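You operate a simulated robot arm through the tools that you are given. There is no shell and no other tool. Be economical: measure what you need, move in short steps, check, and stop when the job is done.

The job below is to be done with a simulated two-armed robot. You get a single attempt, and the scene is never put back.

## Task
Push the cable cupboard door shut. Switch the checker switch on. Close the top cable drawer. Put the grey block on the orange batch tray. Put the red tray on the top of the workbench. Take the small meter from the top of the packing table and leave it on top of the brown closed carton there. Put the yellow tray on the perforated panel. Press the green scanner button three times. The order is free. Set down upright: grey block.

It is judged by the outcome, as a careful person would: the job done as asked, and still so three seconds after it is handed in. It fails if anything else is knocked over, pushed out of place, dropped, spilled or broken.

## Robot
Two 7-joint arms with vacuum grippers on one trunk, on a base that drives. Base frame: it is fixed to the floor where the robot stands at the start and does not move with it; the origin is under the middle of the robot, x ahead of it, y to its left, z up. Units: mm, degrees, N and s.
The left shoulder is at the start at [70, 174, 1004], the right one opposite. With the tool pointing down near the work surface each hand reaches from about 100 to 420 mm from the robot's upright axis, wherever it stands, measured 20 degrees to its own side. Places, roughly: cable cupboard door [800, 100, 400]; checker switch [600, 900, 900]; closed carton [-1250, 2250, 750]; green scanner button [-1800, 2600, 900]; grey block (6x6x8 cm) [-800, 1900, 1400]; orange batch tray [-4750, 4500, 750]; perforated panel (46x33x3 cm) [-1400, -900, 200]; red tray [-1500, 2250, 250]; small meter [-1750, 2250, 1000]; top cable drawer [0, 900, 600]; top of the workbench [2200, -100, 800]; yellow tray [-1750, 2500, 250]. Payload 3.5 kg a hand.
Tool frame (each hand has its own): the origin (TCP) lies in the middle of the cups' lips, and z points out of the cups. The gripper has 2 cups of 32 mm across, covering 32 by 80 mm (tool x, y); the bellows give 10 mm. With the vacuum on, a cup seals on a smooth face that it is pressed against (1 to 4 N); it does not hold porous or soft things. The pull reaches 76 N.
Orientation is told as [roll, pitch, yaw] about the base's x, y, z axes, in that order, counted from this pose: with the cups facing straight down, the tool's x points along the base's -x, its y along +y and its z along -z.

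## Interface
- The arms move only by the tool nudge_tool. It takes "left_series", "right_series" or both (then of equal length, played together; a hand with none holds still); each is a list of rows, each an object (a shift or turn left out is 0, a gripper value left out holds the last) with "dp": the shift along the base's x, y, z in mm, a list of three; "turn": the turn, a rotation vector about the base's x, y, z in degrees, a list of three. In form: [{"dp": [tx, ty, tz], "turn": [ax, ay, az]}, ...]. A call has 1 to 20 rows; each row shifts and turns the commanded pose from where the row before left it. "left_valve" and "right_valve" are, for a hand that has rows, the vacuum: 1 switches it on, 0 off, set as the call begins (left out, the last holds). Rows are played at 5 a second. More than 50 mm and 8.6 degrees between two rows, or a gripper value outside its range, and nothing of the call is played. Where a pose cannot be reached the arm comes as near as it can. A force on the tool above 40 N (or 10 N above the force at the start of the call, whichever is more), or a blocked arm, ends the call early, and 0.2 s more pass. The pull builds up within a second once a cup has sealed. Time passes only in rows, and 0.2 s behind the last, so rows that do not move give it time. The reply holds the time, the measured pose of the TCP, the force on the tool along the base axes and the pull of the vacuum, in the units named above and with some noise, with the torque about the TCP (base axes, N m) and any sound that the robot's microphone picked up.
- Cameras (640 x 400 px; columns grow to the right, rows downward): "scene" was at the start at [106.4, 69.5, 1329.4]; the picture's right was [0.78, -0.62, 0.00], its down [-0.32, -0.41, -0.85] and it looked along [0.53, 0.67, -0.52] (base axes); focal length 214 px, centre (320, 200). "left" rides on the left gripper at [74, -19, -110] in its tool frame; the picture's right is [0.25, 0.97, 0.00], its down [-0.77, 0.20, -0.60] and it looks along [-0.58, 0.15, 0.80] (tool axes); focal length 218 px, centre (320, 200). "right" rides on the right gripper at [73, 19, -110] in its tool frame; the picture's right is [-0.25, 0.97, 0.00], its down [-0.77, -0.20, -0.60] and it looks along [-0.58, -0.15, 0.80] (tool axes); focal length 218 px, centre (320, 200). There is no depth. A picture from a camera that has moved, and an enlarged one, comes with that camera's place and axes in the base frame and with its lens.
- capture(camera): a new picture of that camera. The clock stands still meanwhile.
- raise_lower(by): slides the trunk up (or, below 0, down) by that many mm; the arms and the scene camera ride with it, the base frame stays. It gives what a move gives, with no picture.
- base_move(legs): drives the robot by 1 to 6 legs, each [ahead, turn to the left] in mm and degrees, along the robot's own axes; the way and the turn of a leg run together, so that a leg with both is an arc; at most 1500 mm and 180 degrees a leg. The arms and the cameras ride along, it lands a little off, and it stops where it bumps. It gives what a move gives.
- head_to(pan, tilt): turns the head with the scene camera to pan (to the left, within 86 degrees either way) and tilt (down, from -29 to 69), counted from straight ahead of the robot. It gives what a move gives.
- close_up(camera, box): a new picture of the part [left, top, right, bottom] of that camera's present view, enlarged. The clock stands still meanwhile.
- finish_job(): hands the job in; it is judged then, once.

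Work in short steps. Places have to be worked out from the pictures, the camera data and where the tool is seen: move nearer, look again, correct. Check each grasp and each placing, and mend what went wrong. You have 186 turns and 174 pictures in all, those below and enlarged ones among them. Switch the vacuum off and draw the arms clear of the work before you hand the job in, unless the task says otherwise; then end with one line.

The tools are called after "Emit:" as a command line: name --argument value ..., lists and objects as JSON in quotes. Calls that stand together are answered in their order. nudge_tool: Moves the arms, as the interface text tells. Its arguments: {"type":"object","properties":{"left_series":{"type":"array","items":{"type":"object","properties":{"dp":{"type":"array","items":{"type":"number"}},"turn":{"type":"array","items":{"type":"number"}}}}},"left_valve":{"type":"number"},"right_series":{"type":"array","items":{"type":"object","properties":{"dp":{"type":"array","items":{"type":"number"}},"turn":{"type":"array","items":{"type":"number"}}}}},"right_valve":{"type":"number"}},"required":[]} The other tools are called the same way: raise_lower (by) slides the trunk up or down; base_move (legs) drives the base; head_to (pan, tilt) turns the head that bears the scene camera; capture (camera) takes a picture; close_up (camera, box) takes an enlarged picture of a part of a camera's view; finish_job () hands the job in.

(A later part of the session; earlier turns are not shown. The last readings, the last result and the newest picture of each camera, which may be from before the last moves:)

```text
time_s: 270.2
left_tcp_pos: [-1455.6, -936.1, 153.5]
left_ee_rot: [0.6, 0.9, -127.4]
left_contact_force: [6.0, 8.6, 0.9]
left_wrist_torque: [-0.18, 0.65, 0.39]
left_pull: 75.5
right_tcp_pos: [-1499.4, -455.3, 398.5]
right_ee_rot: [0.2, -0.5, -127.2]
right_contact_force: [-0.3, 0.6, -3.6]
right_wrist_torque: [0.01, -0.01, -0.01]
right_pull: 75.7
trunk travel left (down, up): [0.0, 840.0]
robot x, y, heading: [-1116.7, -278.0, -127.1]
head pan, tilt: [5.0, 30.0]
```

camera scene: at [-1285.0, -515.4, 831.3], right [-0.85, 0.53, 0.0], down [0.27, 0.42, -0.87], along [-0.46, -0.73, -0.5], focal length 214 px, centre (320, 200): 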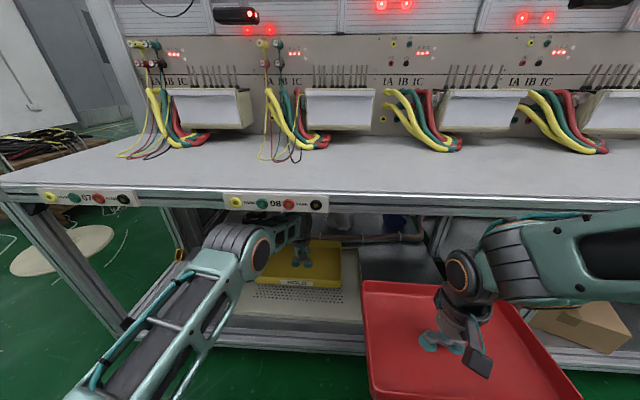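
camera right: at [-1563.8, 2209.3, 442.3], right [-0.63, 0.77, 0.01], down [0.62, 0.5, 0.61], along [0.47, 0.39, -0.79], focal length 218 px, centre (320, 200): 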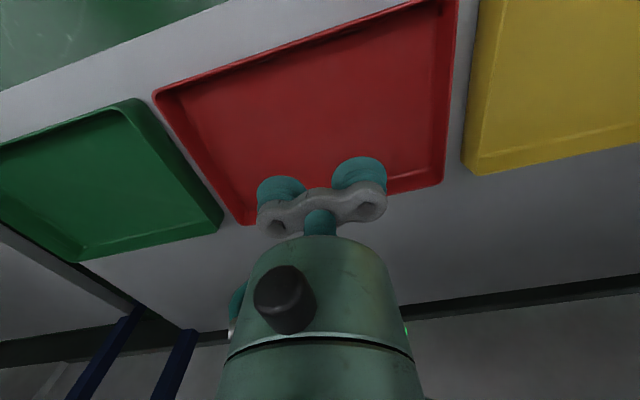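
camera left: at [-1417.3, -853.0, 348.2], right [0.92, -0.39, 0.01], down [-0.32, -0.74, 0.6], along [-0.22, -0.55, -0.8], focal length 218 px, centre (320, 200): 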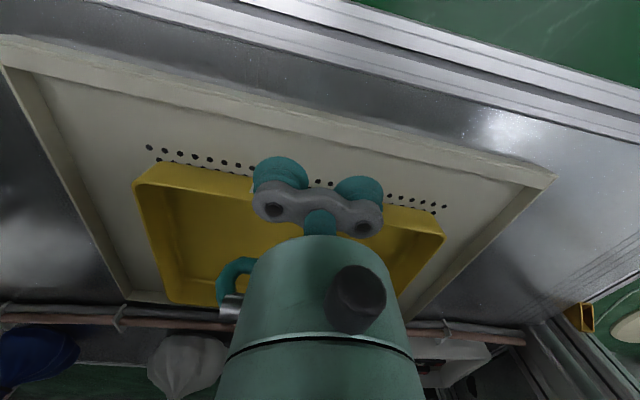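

Sealed on the border (75 N). I drag the panel 38 mm toward me in small steps.

Emit:
nudge_tool --left_series '[{"dp": [2.9, 3.8, 0]}, {"dp": [2.9, 3.8, 0]}, {"dp": [2.9, 3.8, 0]}, {"dp": [2.9, 3.8, 0]}, {"dp": [2.9, 3.8, 0]}, {"dp": [2.9, 3.8, 0]}, {"dp": [2.9, 3.8, 0]}, {"dp": [2.9, 3.8, 0]}]'

Emit:
capture --camera "left"

Emit:
capture --camera "scene"

```text
time_s: 272.0
left_tcp_pos: [-1432.3, -904.3, 154.3]
left_ee_rot: [0.6, 0.8, -127.4]
left_contact_force: [-6.7, -10.4, -7.7]
left_wrist_torque: [-0.06, 0.11, -0.03]
left_pull: 75.8
right_tcp_pos: [-1500.6, -456.4, 398.0]
right_ee_rot: [0.3, -0.5, -127.3]
right_contact_force: [0.8, 0.6, -2.1]
right_wrist_torque: [0.01, -0.06, -0.01]
right_pull: 75.6
trunk travel left (down, up): [0.0, 840.0]
robot x, y, heading: [-1117.6, -279.2, -127.3]
head pan, tilt: [5.0, 30.0]
```

```text
59 pictures are left
camera left: at [-1403.9, -835.4, 265.5], right [0.92, -0.39, 0.01], down [-0.32, -0.74, 0.6], along [-0.22, -0.55, -0.8], focal length 218 px, centre (320, 200)
```

left: 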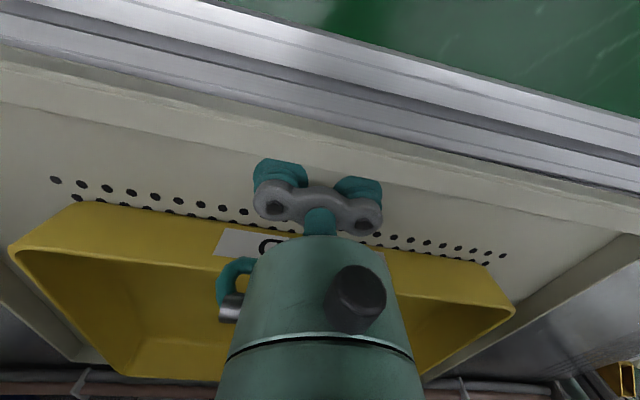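

```text
58 pictures are left
camera scene: at [-1196.1, -397.7, 831.0], right [-0.85, 0.53, 0.0], down [0.27, 0.43, -0.86], along [-0.46, -0.73, -0.5], focal length 214 px, centre (320, 200)
```

scene: 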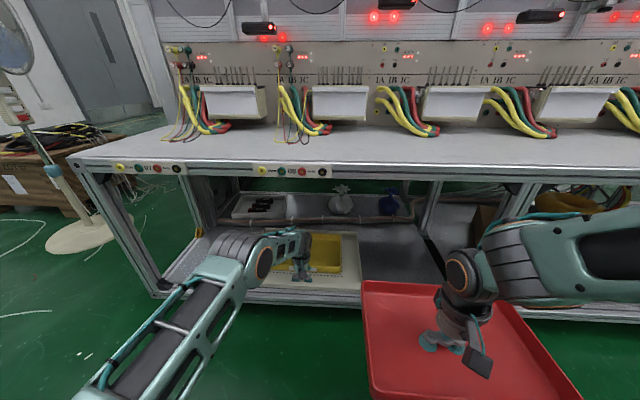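

The panel is back flush at the shelf's front with the tray riding along. I release, lift clear and back out.

Emit:
nudge_tool --left_series '[{"dp": [0, 0, 0]}, {"dp": [0, 0, 0]}, {"dp": [0, 0, 0]}, {"dp": [0, 0, 0]}, {"dp": [0, 0, 0]}, {"dp": [0, 0, 4]}, {"dp": [0, 0, 10]}, {"dp": [0, 0, 20]}, {"dp": [0, 0, 20]}]' --left_valve 0

Emit:
base_move --legs '[[-190, 0]]'

Emit:
capture --camera "scene"

```text
time_s: 274.0
left_tcp_pos: [-1434.0, -904.4, 209.9]
left_ee_rot: [0.5, 0.6, -127.6]
left_contact_force: [0.4, -0.5, 0.0]
left_wrist_torque: [0.0, 0.03, 0.0]
left_pull: 0.0
right_tcp_pos: [-1499.6, -456.8, 398.2]
right_ee_rot: [0.3, -0.6, -127.1]
right_contact_force: [-1.3, -0.1, -4.0]
right_wrist_torque: [0.0, -0.04, -0.03]
right_pull: 75.4
trunk travel left (down, up): [0.0, 840.0]
robot x, y, heading: [-1116.6, -276.6, -127.3]
head pan, tilt: [5.0, 30.0]
```

```text
time_s: 275.5
left_tcp_pos: [-1319.6, -751.2, 209.5]
left_ee_rot: [0.5, 0.8, -127.6]
left_contact_force: [-0.4, -0.3, -0.3]
left_wrist_torque: [0.03, 0.0, 0.03]
left_pull: 0.1
right_tcp_pos: [-1386.4, -303.8, 399.8]
right_ee_rot: [0.3, -0.6, -127.3]
right_contact_force: [0.4, -0.8, -3.4]
right_wrist_torque: [0.02, -0.07, 0.03]
right_pull: 75.9
trunk travel left (down, up): [0.0, 840.0]
robot x, y, heading: [-1003.0, -124.4, -127.3]
head pan, tilt: [5.0, 30.0]
```

```text
57 pictures are left
camera scene: at [-1080.8, -244.6, 831.4], right [-0.85, 0.53, 0.0], down [0.27, 0.42, -0.87], along [-0.46, -0.73, -0.5], focal length 214 px, centre (320, 200)
```

scene: 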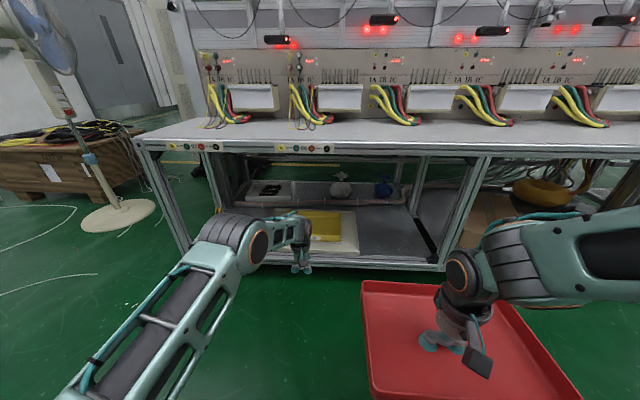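

Yellow tray and panel look right. Next the red tray goes to the workbench. I retract the left hand, raise the trunk and drive across to face the workbench.

Emit:
nudge_tool --left_series '[{"dp": [18, 24, 25]}, {"dp": [18, 24, 25]}, {"dp": [18, 24, 25]}, {"dp": [18, 24, 25]}, {"dp": [18, 24, 25]}, {"dp": [18, 24, 25]}, {"dp": [18, 24, 20]}, {"dp": [0, 0, 20]}]'

Emit:
raise_lower --by 400

Emit:
base_move --legs '[[-150, 0], [0, 107.8], [1500, 0], [1100, 0], [0, 72.5]]'

Emit:
head_to --pan 0 --tilt 30

Emit:
capture --camera "scene"

```text
time_s: 277.3
left_tcp_pos: [-1192.9, -584.2, 399.8]
left_ee_rot: [0.7, 0.7, -127.5]
left_contact_force: [0.4, 0.1, -0.2]
left_wrist_torque: [-0.04, 0.0, -0.03]
left_pull: 0.0
right_tcp_pos: [-1386.1, -303.6, 399.3]
right_ee_rot: [0.3, -0.6, -127.3]
right_contact_force: [-0.5, 0.0, -4.5]
right_wrist_torque: [0.07, -0.04, 0.0]
right_pull: 75.2
trunk travel left (down, up): [0.0, 840.0]
robot x, y, heading: [-1003.7, -124.9, -127.1]
head pan, tilt: [5.0, 30.0]
```

```text
time_s: 281.1
left_tcp_pos: [-1193.5, -584.5, 799.4]
left_ee_rot: [0.6, 0.7, -127.5]
left_contact_force: [0.0, 0.8, -0.2]
left_wrist_torque: [-0.01, 0.0, -0.01]
left_pull: 0.0
right_tcp_pos: [-1385.2, -303.4, 799.5]
right_ee_rot: [0.4, -0.6, -127.4]
right_contact_force: [0.4, -0.2, -2.9]
right_wrist_torque: [0.05, -0.07, -0.03]
right_pull: 75.4
trunk travel left (down, up): [-400.0, 440.0]
robot x, y, heading: [-1000.7, -126.5, -127.2]
head pan, tilt: [5.0, 30.0]
```

```text
time_s: 302.5
left_tcp_pos: [1733.0, -475.9, 800.4]
left_ee_rot: [0.5, 0.7, 53.0]
left_contact_force: [0.4, 0.4, 0.1]
left_wrist_torque: [0.01, 0.02, 0.01]
left_pull: 0.1
right_tcp_pos: [1927.5, -756.5, 798.7]
right_ee_rot: [0.3, -0.6, 53.2]
right_contact_force: [0.5, -0.6, -2.7]
right_wrist_torque: [-0.04, 0.06, 0.01]
right_pull: 76.1
trunk travel left (down, up): [-400.0, 440.0]
robot x, y, heading: [1545.7, -937.9, 53.5]
head pan, tilt: [5.0, 30.0]
```

```text
time_s: 303.2
left_tcp_pos: [1733.4, -476.0, 798.4]
left_ee_rot: [0.6, 0.7, 53.1]
left_contact_force: [0.6, -0.6, -1.0]
left_wrist_torque: [0.0, -0.02, 0.0]
left_pull: 0.0
right_tcp_pos: [1928.2, -756.0, 800.3]
right_ee_rot: [0.3, -0.7, 53.2]
right_contact_force: [-0.3, 0.1, -3.2]
right_wrist_torque: [-0.04, 0.06, 0.04]
right_pull: 75.6
trunk travel left (down, up): [-400.0, 440.0]
robot x, y, heading: [1545.9, -937.1, 53.4]
head pan, tilt: [0.0, 30.0]
```

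```text
56 pictures are left
camera scene: at [1631.1, -824.4, 1231.4], right [0.8, -0.6, 0.0], down [-0.3, -0.4, -0.87], along [0.52, 0.7, -0.5], focal length 214 px, centre (320, 200)
```

scene: 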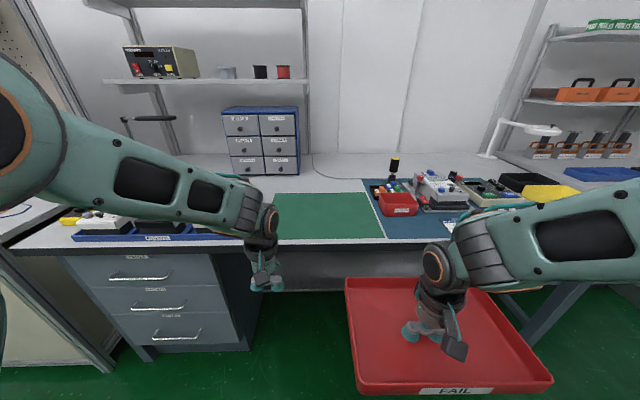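

The workbench is before me: a free green mat in the middle, tools at right. I move the left hand back/left to see the whole top.

Emit:
nudge_tool --left_series '[{"dp": [-35, 5, 10]}, {"dp": [-38, 5, 10]}, {"dp": [-38, 5, 10]}, {"dp": [-38, 0, 10]}, {"dp": [-35, -10, 10]}]'

Emit:
close_up --camera "scene" --box '[40, 130, 480, 300]'

Emit:
capture --camera "right"

```text
time_s: 304.4
left_tcp_pos: [1548.3, -470.8, 851.6]
left_ee_rot: [0.4, 0.6, 52.8]
left_contact_force: [-0.9, 0.6, -0.1]
left_wrist_torque: [0.01, -0.02, 0.03]
left_pull: 0.2
right_tcp_pos: [1926.5, -755.6, 799.4]
right_ee_rot: [0.2, -0.5, 53.3]
right_contact_force: [-0.1, 0.0, -3.3]
right_wrist_torque: [-0.01, 0.03, 0.01]
right_pull: 75.5
trunk travel left (down, up): [-400.0, 440.0]
robot x, y, heading: [1551.2, -935.3, 53.5]
head pan, tilt: [0.0, 30.0]
```

```text
1.45 times, centred on (260, 215) of scene
camera zoom: at [1629.1, -823.7, 1231.5], right [0.8, -0.6, 0.0], down [-0.3, -0.4, -0.87], along [0.52, 0.7, -0.5], focal length 312 px, centre (407, 178)
```

zoom: 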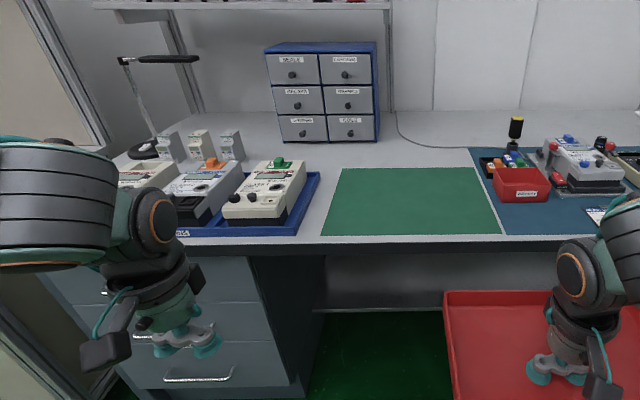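

```text
54 pictures are left
camera right: at [1866.6, -804.1, 910.1], right [-0.62, 0.78, 0.01], down [0.62, 0.49, 0.61], along [0.48, 0.39, -0.79], focal length 218 px, centre (320, 200)
```

right: 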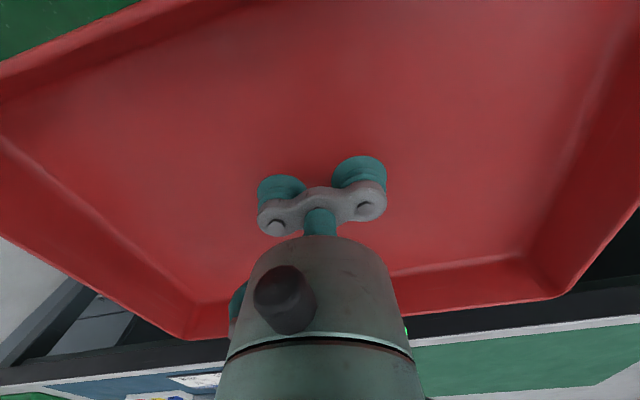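

The mat (about 380×300 mm) is free; its centre ≈(2018,-300), bench z≈800. I raise the trunk, bring the red tray to the centre line and extend it ahead above bench height.

Emit:
raise_lower --by 130

Emit:
nudge_tool --right_series '[{"dp": [-31, 23, 0]}, {"dp": [-31, 23, 0]}, {"dp": [-31, 23, 0]}, {"dp": [-31, 23, 0]}, {"dp": [-31, 23, 0]}, {"dp": [23, 31, 0]}, {"dp": [23, 31, 0]}, {"dp": [23, 31, 0]}, {"dp": [23, 31, 0]}, {"dp": [23, 31, 0]}, {"dp": [23, 31, 0]}, {"dp": [23, 31, 0]}]'

Emit:
capture --camera "scene"

```text
time_s: 306.0
left_tcp_pos: [1549.6, -470.9, 981.0]
left_ee_rot: [0.6, 0.6, 53.0]
left_contact_force: [0.0, 0.2, 0.4]
left_wrist_torque: [-0.01, -0.01, -0.02]
left_pull: 0.0
right_tcp_pos: [1928.3, -755.2, 930.0]
right_ee_rot: [0.4, -0.6, 53.3]
right_contact_force: [-0.4, 0.2, -3.3]
right_wrist_torque: [-0.03, 0.07, 0.0]
right_pull: 75.5
trunk travel left (down, up): [-530.0, 310.0]
robot x, y, heading: [1546.2, -937.0, 53.5]
head pan, tilt: [0.0, 30.0]
```

```text
time_s: 308.6
left_tcp_pos: [1551.0, -469.8, 983.0]
left_ee_rot: [0.5, 0.8, 53.0]
left_contact_force: [0.1, -0.1, 0.0]
left_wrist_torque: [-0.03, 0.03, -0.02]
left_pull: 0.1
right_tcp_pos: [1935.5, -422.4, 929.0]
right_ee_rot: [0.1, -0.5, 53.3]
right_contact_force: [0.1, -0.5, -3.4]
right_wrist_torque: [-0.1, 0.09, 0.03]
right_pull: 75.4
trunk travel left (down, up): [-530.0, 310.0]
robot x, y, heading: [1549.7, -935.2, 53.3]
head pan, tilt: [0.0, 30.0]
```

```text
53 pictures are left
camera scene: at [1631.9, -822.8, 1361.2], right [0.8, -0.6, 0.0], down [-0.3, -0.4, -0.87], along [0.52, 0.69, -0.5], focal length 214 px, centre (320, 200)
```

scene: 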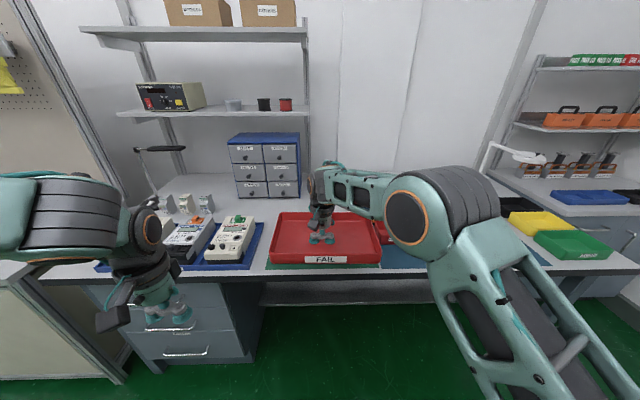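

I drive 146 mm in and check the position over the mat.

Emit:
base_move --legs '[[146, 0]]'

Emit:
nudge_tool --right_series '[{"dp": [0, 0, -30]}, {"dp": [0, 0, -30]}, {"dp": [0, 0, -25]}]'

Emit:
capture --camera "scene"

```text
time_s: 309.9
left_tcp_pos: [1635.6, -350.4, 982.7]
left_ee_rot: [0.6, 0.7, 53.1]
left_contact_force: [0.0, 0.3, 1.4]
left_wrist_torque: [0.04, 0.03, 0.0]
left_pull: 0.2
right_tcp_pos: [2022.9, -303.5, 928.9]
right_ee_rot: [0.3, -0.6, 53.3]
right_contact_force: [0.3, -0.2, -2.9]
right_wrist_torque: [-0.04, 0.06, 0.0]
right_pull: 75.3
trunk travel left (down, up): [-530.0, 310.0]
robot x, y, heading: [1635.0, -818.2, 53.7]
head pan, tilt: [0.0, 30.0]
```

```text
time_s: 310.7
left_tcp_pos: [1637.0, -351.3, 982.5]
left_ee_rot: [0.5, 0.7, 53.3]
left_contact_force: [-0.6, -0.4, -0.1]
left_wrist_torque: [0.04, -0.04, 0.02]
left_pull: 0.1
right_tcp_pos: [2022.6, -303.5, 843.8]
right_ee_rot: [0.2, -0.6, 53.5]
right_contact_force: [0.6, 0.9, -4.0]
right_wrist_torque: [-0.03, 0.06, -0.02]
right_pull: 75.6
trunk travel left (down, up): [-530.0, 310.0]
robot x, y, heading: [1637.8, -817.8, 53.4]
head pan, tilt: [0.0, 30.0]
```

```text
52 pictures are left
camera scene: at [1719.1, -704.6, 1361.4], right [0.8, -0.59, 0.0], down [-0.3, -0.4, -0.87], along [0.51, 0.7, -0.5], focal length 214 px, centre (320, 200)
```

scene: 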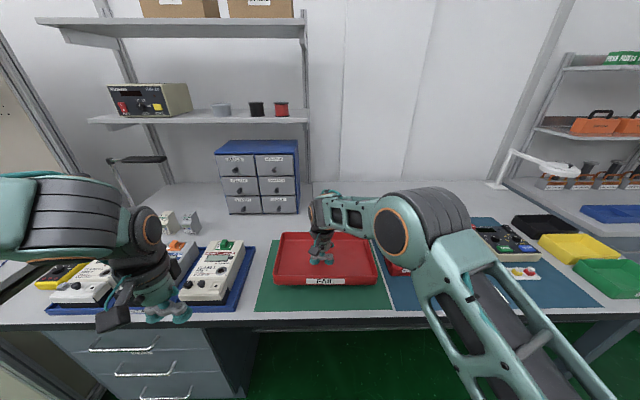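

The tray hangs over the mat with clearance all round. I lower it.

Emit:
nudge_tool --right_series '[{"dp": [0, 0, -15]}, {"dp": [0, 0, -8]}, {"dp": [0, 0, -4]}, {"dp": [0, 0, -3]}, {"dp": [0, 0, -3]}, {"dp": [0, 0, -2]}]'

Emit:
nudge_tool --right_series '[{"dp": [0, 0, -2]}, {"dp": [0, 0, -2]}, {"dp": [0, 0, -2]}, {"dp": [0, 0, -2]}]'

```text
time_s: 312.1
left_tcp_pos: [1636.8, -350.3, 982.2]
left_ee_rot: [0.6, 0.7, 53.2]
left_contact_force: [0.0, -0.4, 0.1]
left_wrist_torque: [-0.03, 0.03, -0.02]
left_pull: 0.0
right_tcp_pos: [2022.5, -303.4, 809.7]
right_ee_rot: [0.3, -0.6, 53.4]
right_contact_force: [-0.2, 0.6, -3.1]
right_wrist_torque: [-0.05, 0.07, 0.0]
right_pull: 75.4
trunk travel left (down, up): [-530.0, 310.0]
robot x, y, heading: [1635.0, -817.9, 53.4]
head pan, tilt: [0.0, 30.0]
```

```text
time_s: 313.1
left_tcp_pos: [1635.3, -353.3, 983.6]
left_ee_rot: [0.6, 0.7, 53.3]
left_contact_force: [0.5, -0.4, 0.1]
left_wrist_torque: [0.0, -0.04, 0.0]
left_pull: 0.0
right_tcp_pos: [2021.6, -304.4, 806.2]
right_ee_rot: [0.3, -1.0, 53.4]
right_contact_force: [4.5, 1.5, 24.4]
right_wrist_torque: [-0.21, -0.32, 0.33]
right_pull: 75.8
trunk travel left (down, up): [-530.0, 310.0]
robot x, y, heading: [1636.9, -815.7, 53.7]
head pan, tilt: [0.0, 30.0]
```

On the bench (24 N). I release, wait, lift and check.

Emit:
nudge_tool --right_series '[{"dp": [0, 0, 1.5]}, {"dp": [0, 0, 0]}, {"dp": [0, 0, 0]}, {"dp": [0, 0, 0]}, {"dp": [0, 0, 0]}, {"dp": [0, 0, 0]}, {"dp": [0, 0, 4]}, {"dp": [0, 0, 10]}, {"dp": [0, 0, 30]}, {"dp": [0, 0, 40]}, {"dp": [0, 0, 40]}]' --right_valve 0

Emit:
capture --camera "scene"

```text
time_s: 315.5
left_tcp_pos: [1635.7, -352.0, 983.2]
left_ee_rot: [0.6, 0.8, 53.3]
left_contact_force: [-0.1, 0.2, 0.2]
left_wrist_torque: [0.0, 0.02, -0.03]
left_pull: 0.1
right_tcp_pos: [2019.3, -302.7, 929.6]
right_ee_rot: [0.2, -0.6, 53.4]
right_contact_force: [-0.2, -0.5, -0.1]
right_wrist_torque: [-0.01, 0.0, -0.01]
right_pull: 0.1
trunk travel left (down, up): [-530.0, 310.0]
robot x, y, heading: [1638.1, -816.0, 53.6]
head pan, tilt: [0.0, 30.0]
```

```text
51 pictures are left
camera scene: at [1718.3, -705.9, 1361.4], right [0.8, -0.59, 0.0], down [-0.3, -0.4, -0.87], along [0.51, 0.7, -0.5], focal length 214 px, centre (320, 200)
```

scene: 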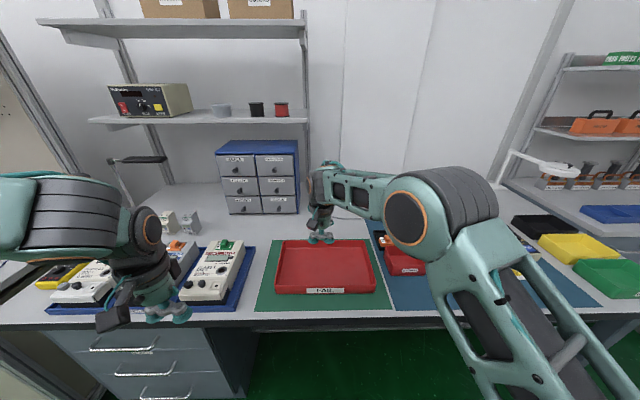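

The red tray stands on the workbench. Now the grey block on the rack top at about (-800,1900,1400): I tuck the right arm, back off and drive along the aisle to the rack.

Emit:
nudge_tool --right_series '[{"dp": [-22, -30, 10]}, {"dp": [-22, -30, 10]}, {"dp": [-22, -30, 10]}, {"dp": [-22, -30, 10]}, {"dp": [-22, -30, 10]}, {"dp": [-22, -30, 0]}, {"dp": [10, -40, 0]}, {"dp": [20, -25, 0]}, {"dp": [25, -20, 0]}]'

Emit:
base_move --legs '[[-235, 0], [0, 89.5], [1500, 0], [1500, 0], [430, 0], [0, -90]]'

Emit:
raise_lower --by 310

Emit:
head_to --pan 0 --tilt 20

Emit:
capture --camera "scene"

```text
time_s: 317.5
left_tcp_pos: [1637.9, -351.9, 983.0]
left_ee_rot: [0.6, 0.7, 53.2]
left_contact_force: [-0.2, -0.3, -0.5]
left_wrist_torque: [0.02, 0.01, 0.0]
left_pull: 0.1
right_tcp_pos: [1946.1, -567.5, 978.7]
right_ee_rot: [0.4, -0.7, 53.5]
right_contact_force: [0.0, -0.9, -1.1]
right_wrist_torque: [0.0, -0.03, 0.02]
right_pull: 0.1
trunk travel left (down, up): [-530.0, 310.0]
robot x, y, heading: [1636.6, -813.7, 53.8]
head pan, tilt: [0.0, 30.0]
```

```text
time_s: 343.3
left_tcp_pos: [-1152.9, 1636.0, 982.4]
left_ee_rot: [0.6, 0.7, 50.0]
left_contact_force: [0.4, 1.3, 0.1]
left_wrist_torque: [-0.03, 0.03, -0.02]
left_pull: 0.1
right_tcp_pos: [-856.3, 1401.9, 978.9]
right_ee_rot: [0.3, -0.6, 50.3]
right_contact_force: [-0.6, 0.4, 0.8]
right_wrist_torque: [0.02, -0.02, -0.03]
right_pull: 0.0
trunk travel left (down, up): [-530.0, 310.0]
robot x, y, heading: [-1178.0, 1171.8, 50.5]
head pan, tilt: [0.0, 30.0]
```

```text
time_s: 346.3
left_tcp_pos: [-1152.1, 1634.8, 1291.5]
left_ee_rot: [0.6, 0.7, 49.9]
left_contact_force: [-0.6, -0.1, 0.4]
left_wrist_torque: [-0.01, -0.05, 0.0]
left_pull: 0.1
right_tcp_pos: [-855.5, 1403.0, 1289.2]
right_ee_rot: [0.4, -0.6, 50.3]
right_contact_force: [-0.1, -0.1, 0.0]
right_wrist_torque: [0.03, 0.01, -0.04]
right_pull: 0.0
trunk travel left (down, up): [-840.0, 0.0]
robot x, y, heading: [-1177.9, 1167.3, 50.3]
head pan, tilt: [0.0, 30.0]
```

```text
time_s: 347.1
left_tcp_pos: [-1152.0, 1634.7, 1292.4]
left_ee_rot: [0.6, 0.7, 50.0]
left_contact_force: [0.0, 0.2, -0.4]
left_wrist_torque: [0.02, -0.03, -0.01]
left_pull: 0.0
right_tcp_pos: [-855.3, 1402.9, 1287.7]
right_ee_rot: [0.3, -0.6, 50.3]
right_contact_force: [-0.5, -1.1, 0.1]
right_wrist_torque: [0.01, 0.01, -0.02]
right_pull: 0.0
trunk travel left (down, up): [-840.0, 0.0]
robot x, y, heading: [-1177.7, 1169.5, 50.6]
head pan, tilt: [0.0, 20.0]
```

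```text
50 pictures are left
camera scene: at [-1088.1, 1280.0, 1687.4], right [0.77, -0.64, 0.0], down [-0.22, -0.26, -0.94], along [0.6, 0.72, -0.34], focal length 214 px, centre (320, 200)
```

scene: 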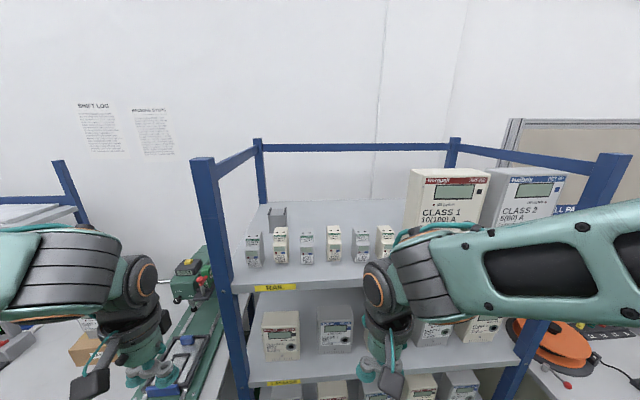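

The top shelf holds a row of small meters with the grey block behind the leftmost ones. I straighten the heading and raise the left hand in front of the rack to look with its camera.

Emit:
base_move --legs '[[0, 2.6]]'

Emit:
nudge_tool --left_series '[{"dp": [19, -2, 34]}, {"dp": [19, -2, 34]}, {"dp": [19, -2, 34]}, {"dp": [19, -2, 34]}, {"dp": [19, -2, 34]}, {"dp": [19, -2, 34]}, {"dp": [19, -2, 34]}, {"dp": [19, -2, 34]}]'

Emit:
capture --camera "left"

Emit:
capture --camera "scene"

```text
time_s: 347.9
left_tcp_pos: [-1172.1, 1635.7, 1293.1]
left_ee_rot: [0.6, 0.7, 52.6]
left_contact_force: [0.7, -0.3, 0.2]
left_wrist_torque: [0.03, 0.03, 0.01]
left_pull: 0.2
right_tcp_pos: [-864.2, 1417.0, 1287.6]
right_ee_rot: [0.4, -0.6, 52.7]
right_contact_force: [0.1, 0.9, -0.9]
right_wrist_torque: [0.0, 0.0, 0.01]
right_pull: 0.1
trunk travel left (down, up): [-840.0, 0.0]
robot x, y, heading: [-1180.6, 1169.9, 53.2]
head pan, tilt: [0.0, 20.0]
```

```text
time_s: 349.7
left_tcp_pos: [-1022.7, 1623.3, 1559.3]
left_ee_rot: [1.8, -0.4, 51.5]
left_contact_force: [-4.6, 26.3, -32.7]
left_wrist_torque: [-1.01, -1.54, -1.1]
left_pull: 0.1
right_tcp_pos: [-862.8, 1415.4, 1288.9]
right_ee_rot: [0.4, -0.6, 52.8]
right_contact_force: [-0.3, -0.4, 0.3]
right_wrist_torque: [0.02, 0.01, 0.0]
right_pull: 0.0
trunk travel left (down, up): [-840.0, 0.0]
robot x, y, heading: [-1179.9, 1170.6, 53.1]
head pan, tilt: [0.0, 20.0]
stopped in row 8 (left hand): the force on the tool passed its limit at 242 N (the readings are from after the stop); the commanded pose is now the measured one
```

```text
49 pictures are left
camera left: at [-1049.6, 1551.3, 1667.7], right [-0.91, 0.41, 0.03], down [0.34, 0.71, 0.61], along [0.23, 0.57, -0.79], focal length 218 px, centre (320, 200)
```

left: 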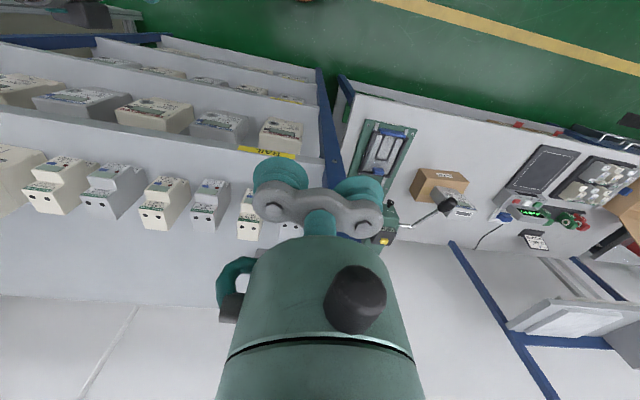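

```text
48 pictures are left
camera scene: at [-1090.1, 1281.8, 1687.4], right [0.8, -0.6, 0.0], down [-0.21, -0.27, -0.94], along [0.56, 0.75, -0.34], focal length 214 px, centre (320, 200)
```

scene: 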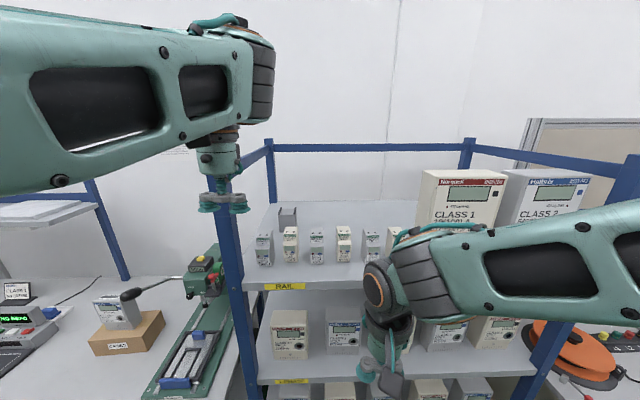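

Again the raised hand jammed its camera against the forearm. I lower a bit and yaw the tool +90° so the camera sits to the side, which avoids this.

Emit:
nudge_tool --left_series '[{"dp": [0, 0, -10]}, {"dp": [0, 0, -15]}, {"dp": [0, 0, -15]}]'

Emit:
nudge_tool --left_series '[{"dp": [4, -3, 0], "turn": [0, 0, 8.2]}, {"dp": [4, -3, 0], "turn": [0, 0, 8.2]}, {"dp": [4, -3, 0], "turn": [0, 0, 8.2]}, {"dp": [4, -3, 0], "turn": [0, 0, 8.2]}, {"dp": [4, -3, 0], "turn": [0, 0, 8.2]}, {"dp": [4, -3, 0], "turn": [0, 0, 8.2]}, {"dp": [4, -3, 0], "turn": [0, 0, 8.2]}, {"dp": [4, -3, 0], "turn": [0, 0, 8.2]}, {"dp": [4, -3, 0], "turn": [0, 0, 8.2]}, {"dp": [4, -3, 0], "turn": [0, 0, 8.2]}, {"dp": [4, -3, 0], "turn": [0, 0, 8.2]}]'

Emit:
capture --camera "left"

Emit:
close_up --camera "scene" --box '[230, 170, 430, 300]'

```text
time_s: 350.5
left_tcp_pos: [-1026.8, 1625.2, 1516.5]
left_ee_rot: [1.4, -0.2, 51.6]
left_contact_force: [-0.3, 0.5, 0.5]
left_wrist_torque: [-0.02, -0.05, -0.01]
left_pull: 0.1
right_tcp_pos: [-866.6, 1417.8, 1288.8]
right_ee_rot: [0.3, -0.6, 52.9]
right_contact_force: [-0.3, -0.1, -0.1]
right_wrist_torque: [0.01, 0.02, 0.01]
right_pull: 0.1
trunk travel left (down, up): [-840.0, 0.0]
robot x, y, heading: [-1175.6, 1169.7, 53.2]
head pan, tilt: [0.0, 20.0]
```

```text
time_s: 352.9
left_tcp_pos: [-980.7, 1592.4, 1518.5]
left_ee_rot: [1.5, -0.2, 142.0]
left_contact_force: [-0.3, -0.7, -0.1]
left_wrist_torque: [-0.03, -0.01, -0.01]
left_pull: 0.0
right_tcp_pos: [-865.3, 1416.9, 1287.9]
right_ee_rot: [0.2, -0.7, 52.8]
right_contact_force: [0.9, 0.2, 0.0]
right_wrist_torque: [0.03, -0.04, -0.01]
right_pull: 0.1
trunk travel left (down, up): [-840.0, 0.0]
robot x, y, heading: [-1176.2, 1170.9, 53.0]
head pan, tilt: [0.0, 20.0]
```

```text
47 pictures are left
camera left: at [-906.8, 1563.4, 1627.7], right [-0.4, -0.92, 0.02], down [-0.72, 0.33, 0.61], along [-0.57, 0.23, -0.79], focal length 218 px, centre (320, 200)
```

left: 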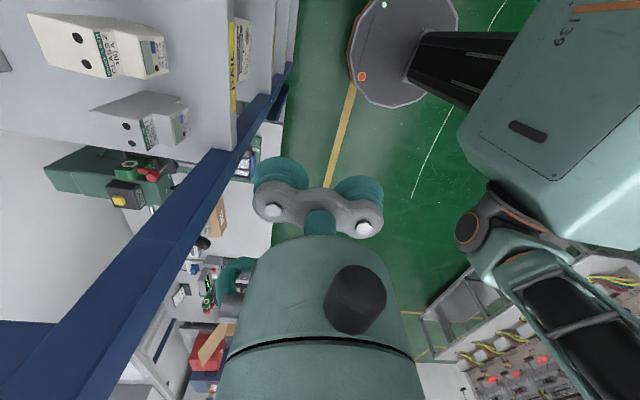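

```text
3.08 times, centred on (330, 235) of scene
camera zoom: at [-1092.5, 1283.7, 1687.4], right [0.8, -0.6, 0.0], down [-0.21, -0.27, -0.94], along [0.56, 0.75, -0.34], focal length 660 px, centre (289, 92)
```

zoom: 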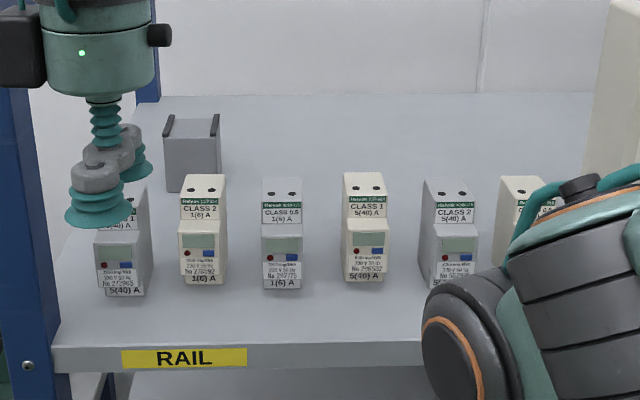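

The block has two dark strips on its top's side edges, so one cup must go between them; with yaw 143° the cups lie along the strips. I move the hand forward above the meters (z≈1518) to measure the block from above.

Emit:
nudge_tool --left_series '[{"dp": [20, 27, 0]}, {"dp": [20, 27, 0]}, {"dp": [20, 27, 0]}, {"dp": [20, 27, 0]}, {"dp": [20, 27, 0]}]'

Emit:
capture --camera "left"

Emit:
capture --camera "scene"

```text
time_s: 354.1
left_tcp_pos: [-880.2, 1731.3, 1513.8]
left_ee_rot: [1.8, -0.3, 141.9]
left_contact_force: [2.0, 0.5, -0.4]
left_wrist_torque: [-0.04, 0.0, -0.03]
left_pull: 0.0
right_tcp_pos: [-864.8, 1420.2, 1286.5]
right_ee_rot: [0.3, -0.3, 52.8]
right_contact_force: [-1.3, 0.8, 0.4]
right_wrist_torque: [-0.03, 0.03, -0.02]
right_pull: 0.0
trunk travel left (down, up): [-840.0, 0.0]
robot x, y, heading: [-1179.4, 1173.8, 52.8]
head pan, tilt: [0.0, 20.0]
```

```text
45 pictures are left
camera left: at [-805.9, 1704.0, 1624.2], right [-0.4, -0.92, 0.03], down [-0.72, 0.33, 0.61], along [-0.57, 0.23, -0.79], focal length 218 px, centre (320, 200)
```

left: 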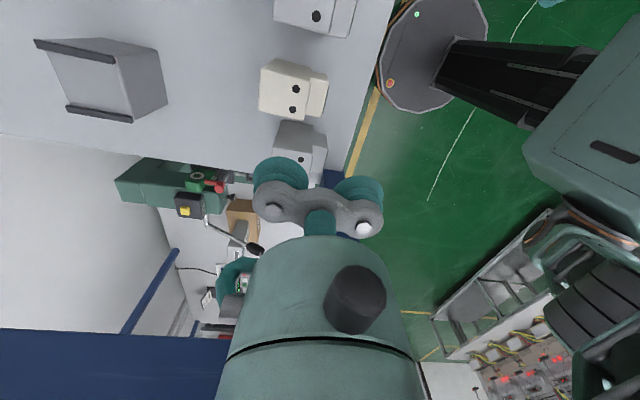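

```text
44 pictures are left
camera scene: at [-1090.6, 1288.5, 1687.0], right [0.8, -0.6, 0.0], down [-0.21, -0.28, -0.94], along [0.56, 0.75, -0.35], focal length 214 px, centre (320, 200)
```

scene: 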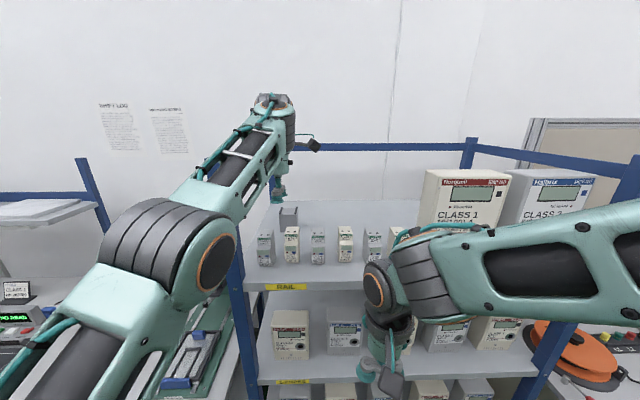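

The block's top centre triangulates to (-753,1933,1372); meters in front reach z≈1394. The left elbow would foul the rack's left post, so I'll use the right arm from a spot ~220 mm further left. First I retract the left hand and shift the base.

Emit:
nudge_tool --left_series '[{"dp": [-20, -27, 0]}, {"dp": [-20, -27, 0]}, {"dp": [-20, -27, 0]}, {"dp": [-20, -27, 0]}, {"dp": [-20, -27, 0]}, {"dp": [-20, -27, 0]}, {"dp": [-30, -5, -20]}, {"dp": [-35, 15, -25]}, {"dp": [-35, 20, -25]}, {"dp": [-30, 20, -25]}]'

Emit:
base_move --legs '[[-120, 0], [0, 90], [225, 0], [0, -90]]'

Emit:
nudge_tool --right_series '[{"dp": [0, 0, 30], "turn": [0, 0, 8.2]}, {"dp": [0, 0, 30], "turn": [0, 0, 8.2]}, {"dp": [0, 0, 30], "turn": [0, 0, 8.2]}, {"dp": [0, 0, 30], "turn": [0, 0, 8.2]}, {"dp": [0, 0, 30], "turn": [0, 0, 8.2]}, {"dp": [0, 0, 20], "turn": [0, 0, 8.2]}, {"dp": [0, 0, 20], "turn": [0, 0, 8.2]}, {"dp": [0, 0, 15], "turn": [0, 0, 8.2]}, {"turn": [0, 0, 8.2]}, {"turn": [0, 0, 8.2]}, {"turn": [0, 0, 8.2]}]'

Emit:
capture --camera "scene"

```text
time_s: 356.3
left_tcp_pos: [-1134.7, 1616.3, 1422.9]
left_ee_rot: [1.4, -0.1, 141.7]
left_contact_force: [-0.1, 0.5, -0.5]
left_wrist_torque: [-0.02, -0.03, -0.01]
left_pull: 0.1
right_tcp_pos: [-867.0, 1418.7, 1288.3]
right_ee_rot: [0.2, -0.6, 52.8]
right_contact_force: [-0.9, -0.2, 0.4]
right_wrist_torque: [0.0, 0.01, -0.02]
right_pull: 0.0
trunk travel left (down, up): [-840.0, 0.0]
robot x, y, heading: [-1181.0, 1171.7, 53.1]
head pan, tilt: [0.0, 20.0]
```

```text
time_s: 366.5
left_tcp_pos: [-1400.8, 1646.4, 1423.2]
left_ee_rot: [1.4, -0.2, 142.9]
left_contact_force: [0.2, -0.4, -0.2]
left_wrist_torque: [0.0, -0.01, -0.02]
left_pull: 0.2
right_tcp_pos: [-1129.3, 1454.9, 1288.0]
right_ee_rot: [0.3, -0.6, 53.9]
right_contact_force: [0.2, -0.1, -0.4]
right_wrist_torque: [-0.01, -0.03, -0.02]
right_pull: 0.1
trunk travel left (down, up): [-840.0, 0.0]
robot x, y, heading: [-1441.4, 1202.1, 54.2]
head pan, tilt: [0.0, 20.0]
```

```text
time_s: 368.9
left_tcp_pos: [-1399.2, 1647.1, 1423.1]
left_ee_rot: [1.4, -0.2, 142.9]
left_contact_force: [0.9, 0.7, -0.1]
left_wrist_torque: [-0.01, -0.01, 0.0]
left_pull: 0.0
right_tcp_pos: [-1129.2, 1455.2, 1494.0]
right_ee_rot: [0.3, -0.6, 144.3]
right_contact_force: [-0.1, -0.3, 0.2]
right_wrist_torque: [0.02, -0.01, 0.02]
right_pull: 0.1
trunk travel left (down, up): [-840.0, 0.0]
robot x, y, heading: [-1436.3, 1204.8, 54.2]
head pan, tilt: [0.0, 20.0]
```

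```text
43 pictures are left
camera scene: at [-1353.3, 1317.7, 1687.4], right [0.81, -0.58, 0.0], down [-0.2, -0.28, -0.94], along [0.55, 0.76, -0.34], focal length 214 px, centre (320, 200)
```

scene: 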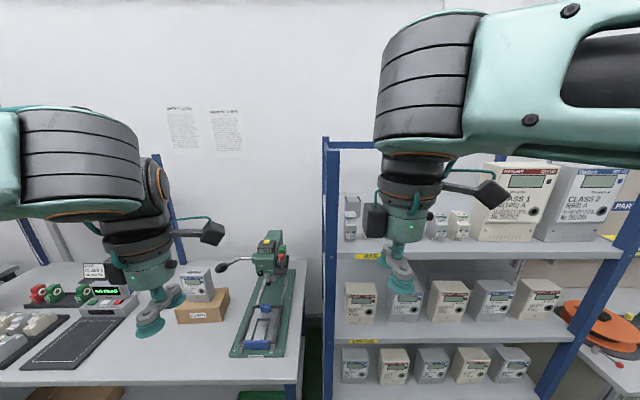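

Tool yaw is right. I extend the right hand ahead, then drive ~329 mm in two legs so it comes above the block.

Emit:
nudge_tool --right_series '[{"dp": [20, -15, 0]}, {"dp": [25, 34, 0]}, {"dp": [25, 34, 0]}, {"dp": [25, 34, 0]}, {"dp": [25, 34, 0]}, {"dp": [25, 34, 0]}, {"dp": [24, 34, 0]}]'

Emit:
base_move --legs '[[200, 0]]'

Emit:
capture --camera "scene"

Emit:
capture --camera "right"

```text
time_s: 370.5
left_tcp_pos: [-1396.0, 1649.8, 1423.7]
left_ee_rot: [1.6, -0.2, 142.9]
left_contact_force: [0.7, 0.0, 0.3]
left_wrist_torque: [-0.02, 0.04, -0.03]
left_pull: 0.1
right_tcp_pos: [-956.7, 1646.7, 1490.8]
right_ee_rot: [0.6, -0.5, 144.2]
right_contact_force: [0.1, -0.8, -0.1]
right_wrist_torque: [-0.03, 0.01, -0.03]
right_pull: 0.1
trunk travel left (down, up): [-840.0, 0.0]
robot x, y, heading: [-1433.6, 1201.5, 54.1]
head pan, tilt: [0.0, 20.0]
```

```text
time_s: 372.1
left_tcp_pos: [-1287.2, 1804.4, 1424.5]
left_ee_rot: [1.3, -0.2, 142.9]
left_contact_force: [-0.8, -0.8, 0.6]
left_wrist_torque: [0.03, 0.0, -0.02]
left_pull: 0.1
right_tcp_pos: [-846.9, 1799.5, 1494.6]
right_ee_rot: [0.0, -0.6, 144.2]
right_contact_force: [-0.3, -0.5, 1.2]
right_wrist_torque: [-0.02, -0.02, -0.02]
right_pull: 0.1
trunk travel left (down, up): [-840.0, 0.0]
robot x, y, heading: [-1319.5, 1362.0, 54.1]
head pan, tilt: [0.0, 20.0]
```

```text
42 pictures are left
camera scene: at [-1240.7, 1473.5, 1688.0], right [0.81, -0.58, 0.0], down [-0.2, -0.27, -0.94], along [0.55, 0.76, -0.34], focal length 214 px, centre (320, 200)
```

scene: 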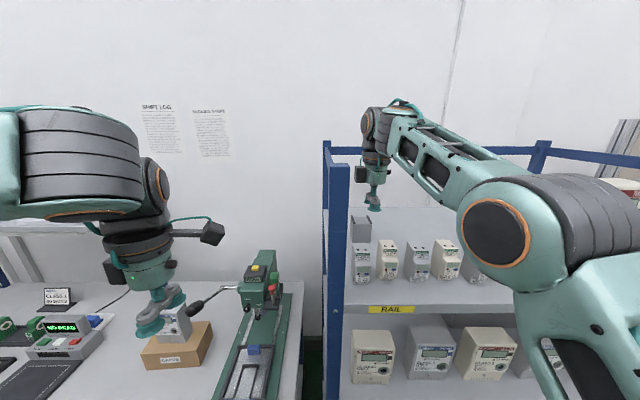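

```text
41 pictures are left
camera right: at [-798.7, 1741.0, 1605.0], right [-0.77, -0.64, 0.0], down [-0.5, 0.61, 0.61], along [-0.39, 0.47, -0.79], focal length 218 px, centre (320, 200)
```

right: 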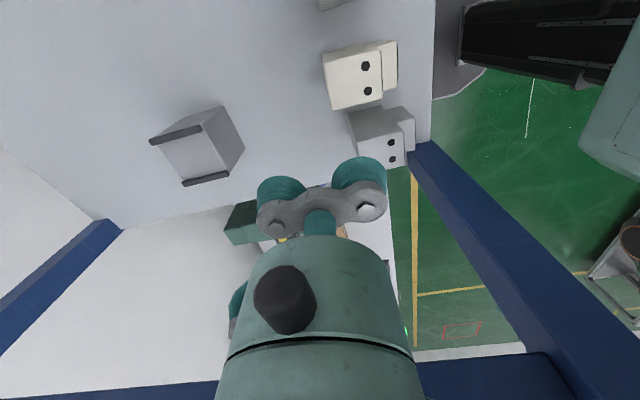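

The right camera gives the block's top centre ≈(-756,1929). I drive the remaining 135 mm.

Emit:
base_move --legs '[[135, 0]]'

Emit:
capture --camera "right"

```text
time_s: 373.4
left_tcp_pos: [-1208.3, 1916.1, 1425.0]
left_ee_rot: [1.3, -0.1, 143.2]
left_contact_force: [-0.4, -0.1, 0.6]
left_wrist_torque: [0.03, -0.01, 0.0]
left_pull: 0.1
right_tcp_pos: [-768.2, 1914.2, 1495.6]
right_ee_rot: [0.0, -0.5, 144.4]
right_contact_force: [-0.3, -0.5, -0.1]
right_wrist_torque: [0.01, 0.03, 0.01]
right_pull: 0.1
trunk travel left (down, up): [-840.0, 0.0]
robot x, y, heading: [-1241.1, 1472.0, 54.7]
head pan, tilt: [0.0, 20.0]
```

```text
40 pictures are left
camera right: at [-719.9, 1855.5, 1604.7], right [-0.77, -0.64, 0.0], down [-0.51, 0.61, 0.61], along [-0.39, 0.47, -0.79], focal length 218 px, centre (320, 200)
```

right: 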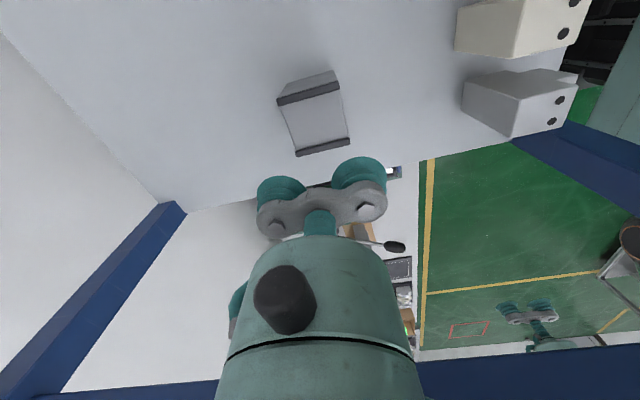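

Combining views: block top centre ≈(-760,1912,1389), strips along heading 233°. I place the far cup over it and lower to ~1408, then look.

Emit:
nudge_tool --right_series '[{"dp": [-3, -11, -25]}, {"dp": [-3, -10.7, -25]}, {"dp": [0, 0, -25]}, {"dp": [0, 0, -12]}]'

Emit:
close_up --camera "right" --box '[200, 80, 440, 230]'

Emit:
close_up --camera "scene" --box '[290, 100, 450, 280]'

```text
time_s: 374.4
left_tcp_pos: [-1206.1, 1920.1, 1423.3]
left_ee_rot: [1.5, -0.2, 143.2]
left_contact_force: [1.1, 1.0, -0.3]
left_wrist_torque: [0.05, -0.03, 0.01]
left_pull: 0.1
right_tcp_pos: [-773.8, 1895.5, 1405.1]
right_ee_rot: [0.3, -0.6, 144.6]
right_contact_force: [-0.6, -0.3, 0.2]
right_wrist_torque: [0.01, 0.03, 0.0]
right_pull: 0.1
trunk travel left (down, up): [-840.0, 0.0]
robot x, y, heading: [-1238.6, 1469.6, 54.7]
head pan, tilt: [0.0, 20.0]
```

```text
2.67 times, centred on (320, 155) of right
camera zoom: at [-723.0, 1838.4, 1515.1], right [-0.77, -0.64, 0.01], down [-0.5, 0.61, 0.61], along [-0.4, 0.47, -0.79], focal length 582 px, centre (320, 320)
```

zoom: 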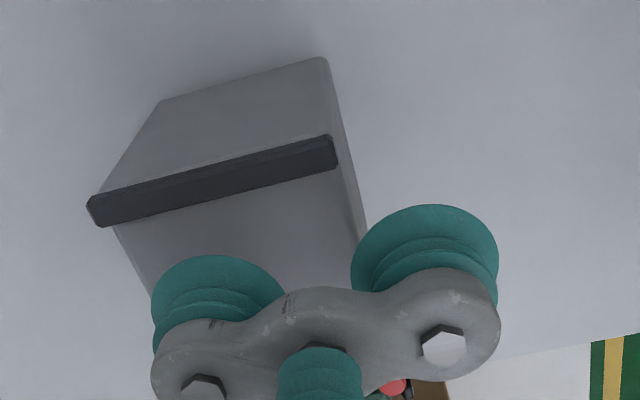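

```text
2.22 times, centred on (370, 190) of scene
camera zoom: at [-1157.5, 1590.9, 1687.3], right [0.81, -0.58, 0.0], down [-0.2, -0.28, -0.94], along [0.55, 0.76, -0.34], focal length 477 px, centre (209, 222)
```

zoom: 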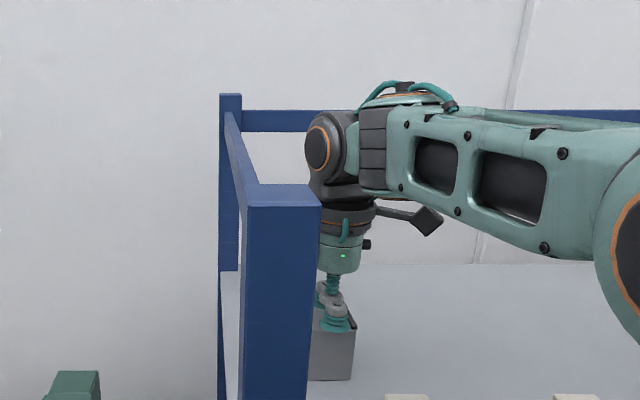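

Alignment is good: the far cup is centred between the strips (~22 mm from the inner edge). I lower with vacuum on.

Emit:
nudge_tool --right_series '[{"dp": [0, -1, -6]}, {"dp": [0, 0, -4]}, {"dp": [0, 0, -3]}, {"dp": [0, 0, -3]}, {"dp": [0, 0, -2]}, {"dp": [0, 0, 0]}, {"dp": [0, 0, 0]}]' --right_valve 1

```text
time_s: 376.0
left_tcp_pos: [-1207.7, 1918.3, 1423.5]
left_ee_rot: [1.4, -0.1, 143.2]
left_contact_force: [-0.2, -0.9, 0.0]
left_wrist_torque: [-0.01, -0.01, 0.01]
left_pull: 0.1
right_tcp_pos: [-774.1, 1894.2, 1390.6]
right_ee_rot: [-0.1, -0.7, 144.5]
right_contact_force: [0.9, 3.1, 13.8]
right_wrist_torque: [0.6, -0.66, -0.03]
right_pull: 38.0
trunk travel left (down, up): [-840.0, 0.0]
robot x, y, heading: [-1239.9, 1476.0, 54.6]
head pan, tilt: [0.0, 20.0]
```

One cup sealed (38 N). I lift slowly.

Emit:
nudge_tool --right_series '[{"dp": [0, 0, 3]}, {"dp": [0, 0, 5]}, {"dp": [0, 0, 10]}, {"dp": [0, 0, 10]}, {"dp": [0, 0, 0]}]'

Emit:
close_up --camera "scene" --box '[290, 100, 450, 280]'

```text
time_s: 377.2
left_tcp_pos: [-1205.6, 1918.1, 1423.1]
left_ee_rot: [1.6, -0.2, 143.1]
left_contact_force: [0.1, 0.5, -0.1]
left_wrist_torque: [0.01, 0.02, -0.01]
left_pull: 0.1
right_tcp_pos: [-772.7, 1896.6, 1416.0]
right_ee_rot: [0.4, -0.6, 144.5]
right_contact_force: [-0.1, 0.0, -2.0]
right_wrist_torque: [0.47, -0.29, 0.01]
right_pull: 37.5
trunk travel left (down, up): [-840.0, 0.0]
robot x, y, heading: [-1242.6, 1473.5, 54.8]
head pan, tilt: [0.0, 20.0]
```

```text
2.22 times, centred on (370, 190) of scene
camera zoom: at [-1157.7, 1590.1, 1687.4], right [0.81, -0.58, 0.0], down [-0.2, -0.28, -0.94], along [0.55, 0.76, -0.34], focal length 477 px, centre (209, 222)
```

zoom: 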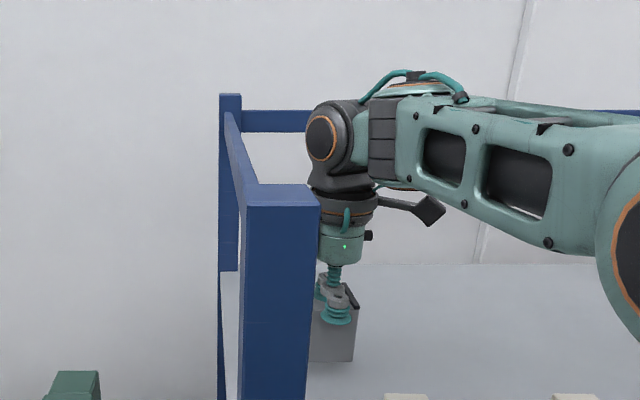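

The block is lifted (light, upright). I raise it to clear the meters, then back straight out.

Emit:
nudge_tool --right_series '[{"dp": [0, 0, 20]}, {"dp": [0, 0, 25]}, {"dp": [0, 0, 30]}, {"dp": [0, 0, 30]}]'

Emit:
capture --camera "right"

```text
time_s: 378.2
left_tcp_pos: [-1207.1, 1918.2, 1423.7]
left_ee_rot: [1.4, -0.1, 143.2]
left_contact_force: [0.0, -0.2, 0.1]
left_wrist_torque: [0.01, 0.01, -0.02]
left_pull: 0.0
right_tcp_pos: [-773.6, 1895.1, 1523.1]
right_ee_rot: [0.1, -0.6, 144.5]
right_contact_force: [0.8, 0.0, -1.4]
right_wrist_torque: [0.44, -0.34, -0.01]
right_pull: 37.7
trunk travel left (down, up): [-840.0, 0.0]
robot x, y, heading: [-1244.3, 1475.9, 54.1]
head pan, tilt: [0.0, 20.0]
```

```text
36 pictures are left
camera right: at [-724.0, 1836.4, 1632.2], right [-0.77, -0.64, 0.01], down [-0.5, 0.61, 0.61], along [-0.4, 0.47, -0.79], focal length 218 px, centre (320, 200)
```

right: 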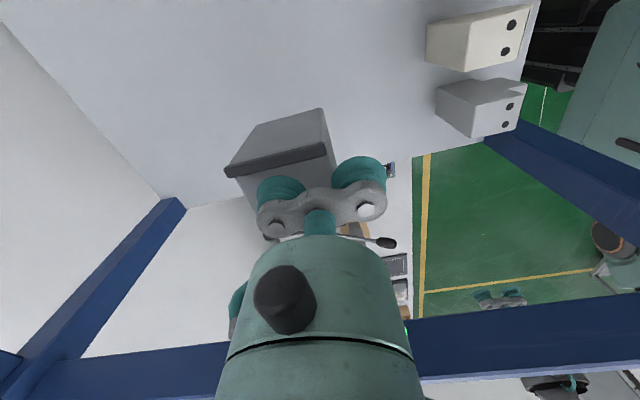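

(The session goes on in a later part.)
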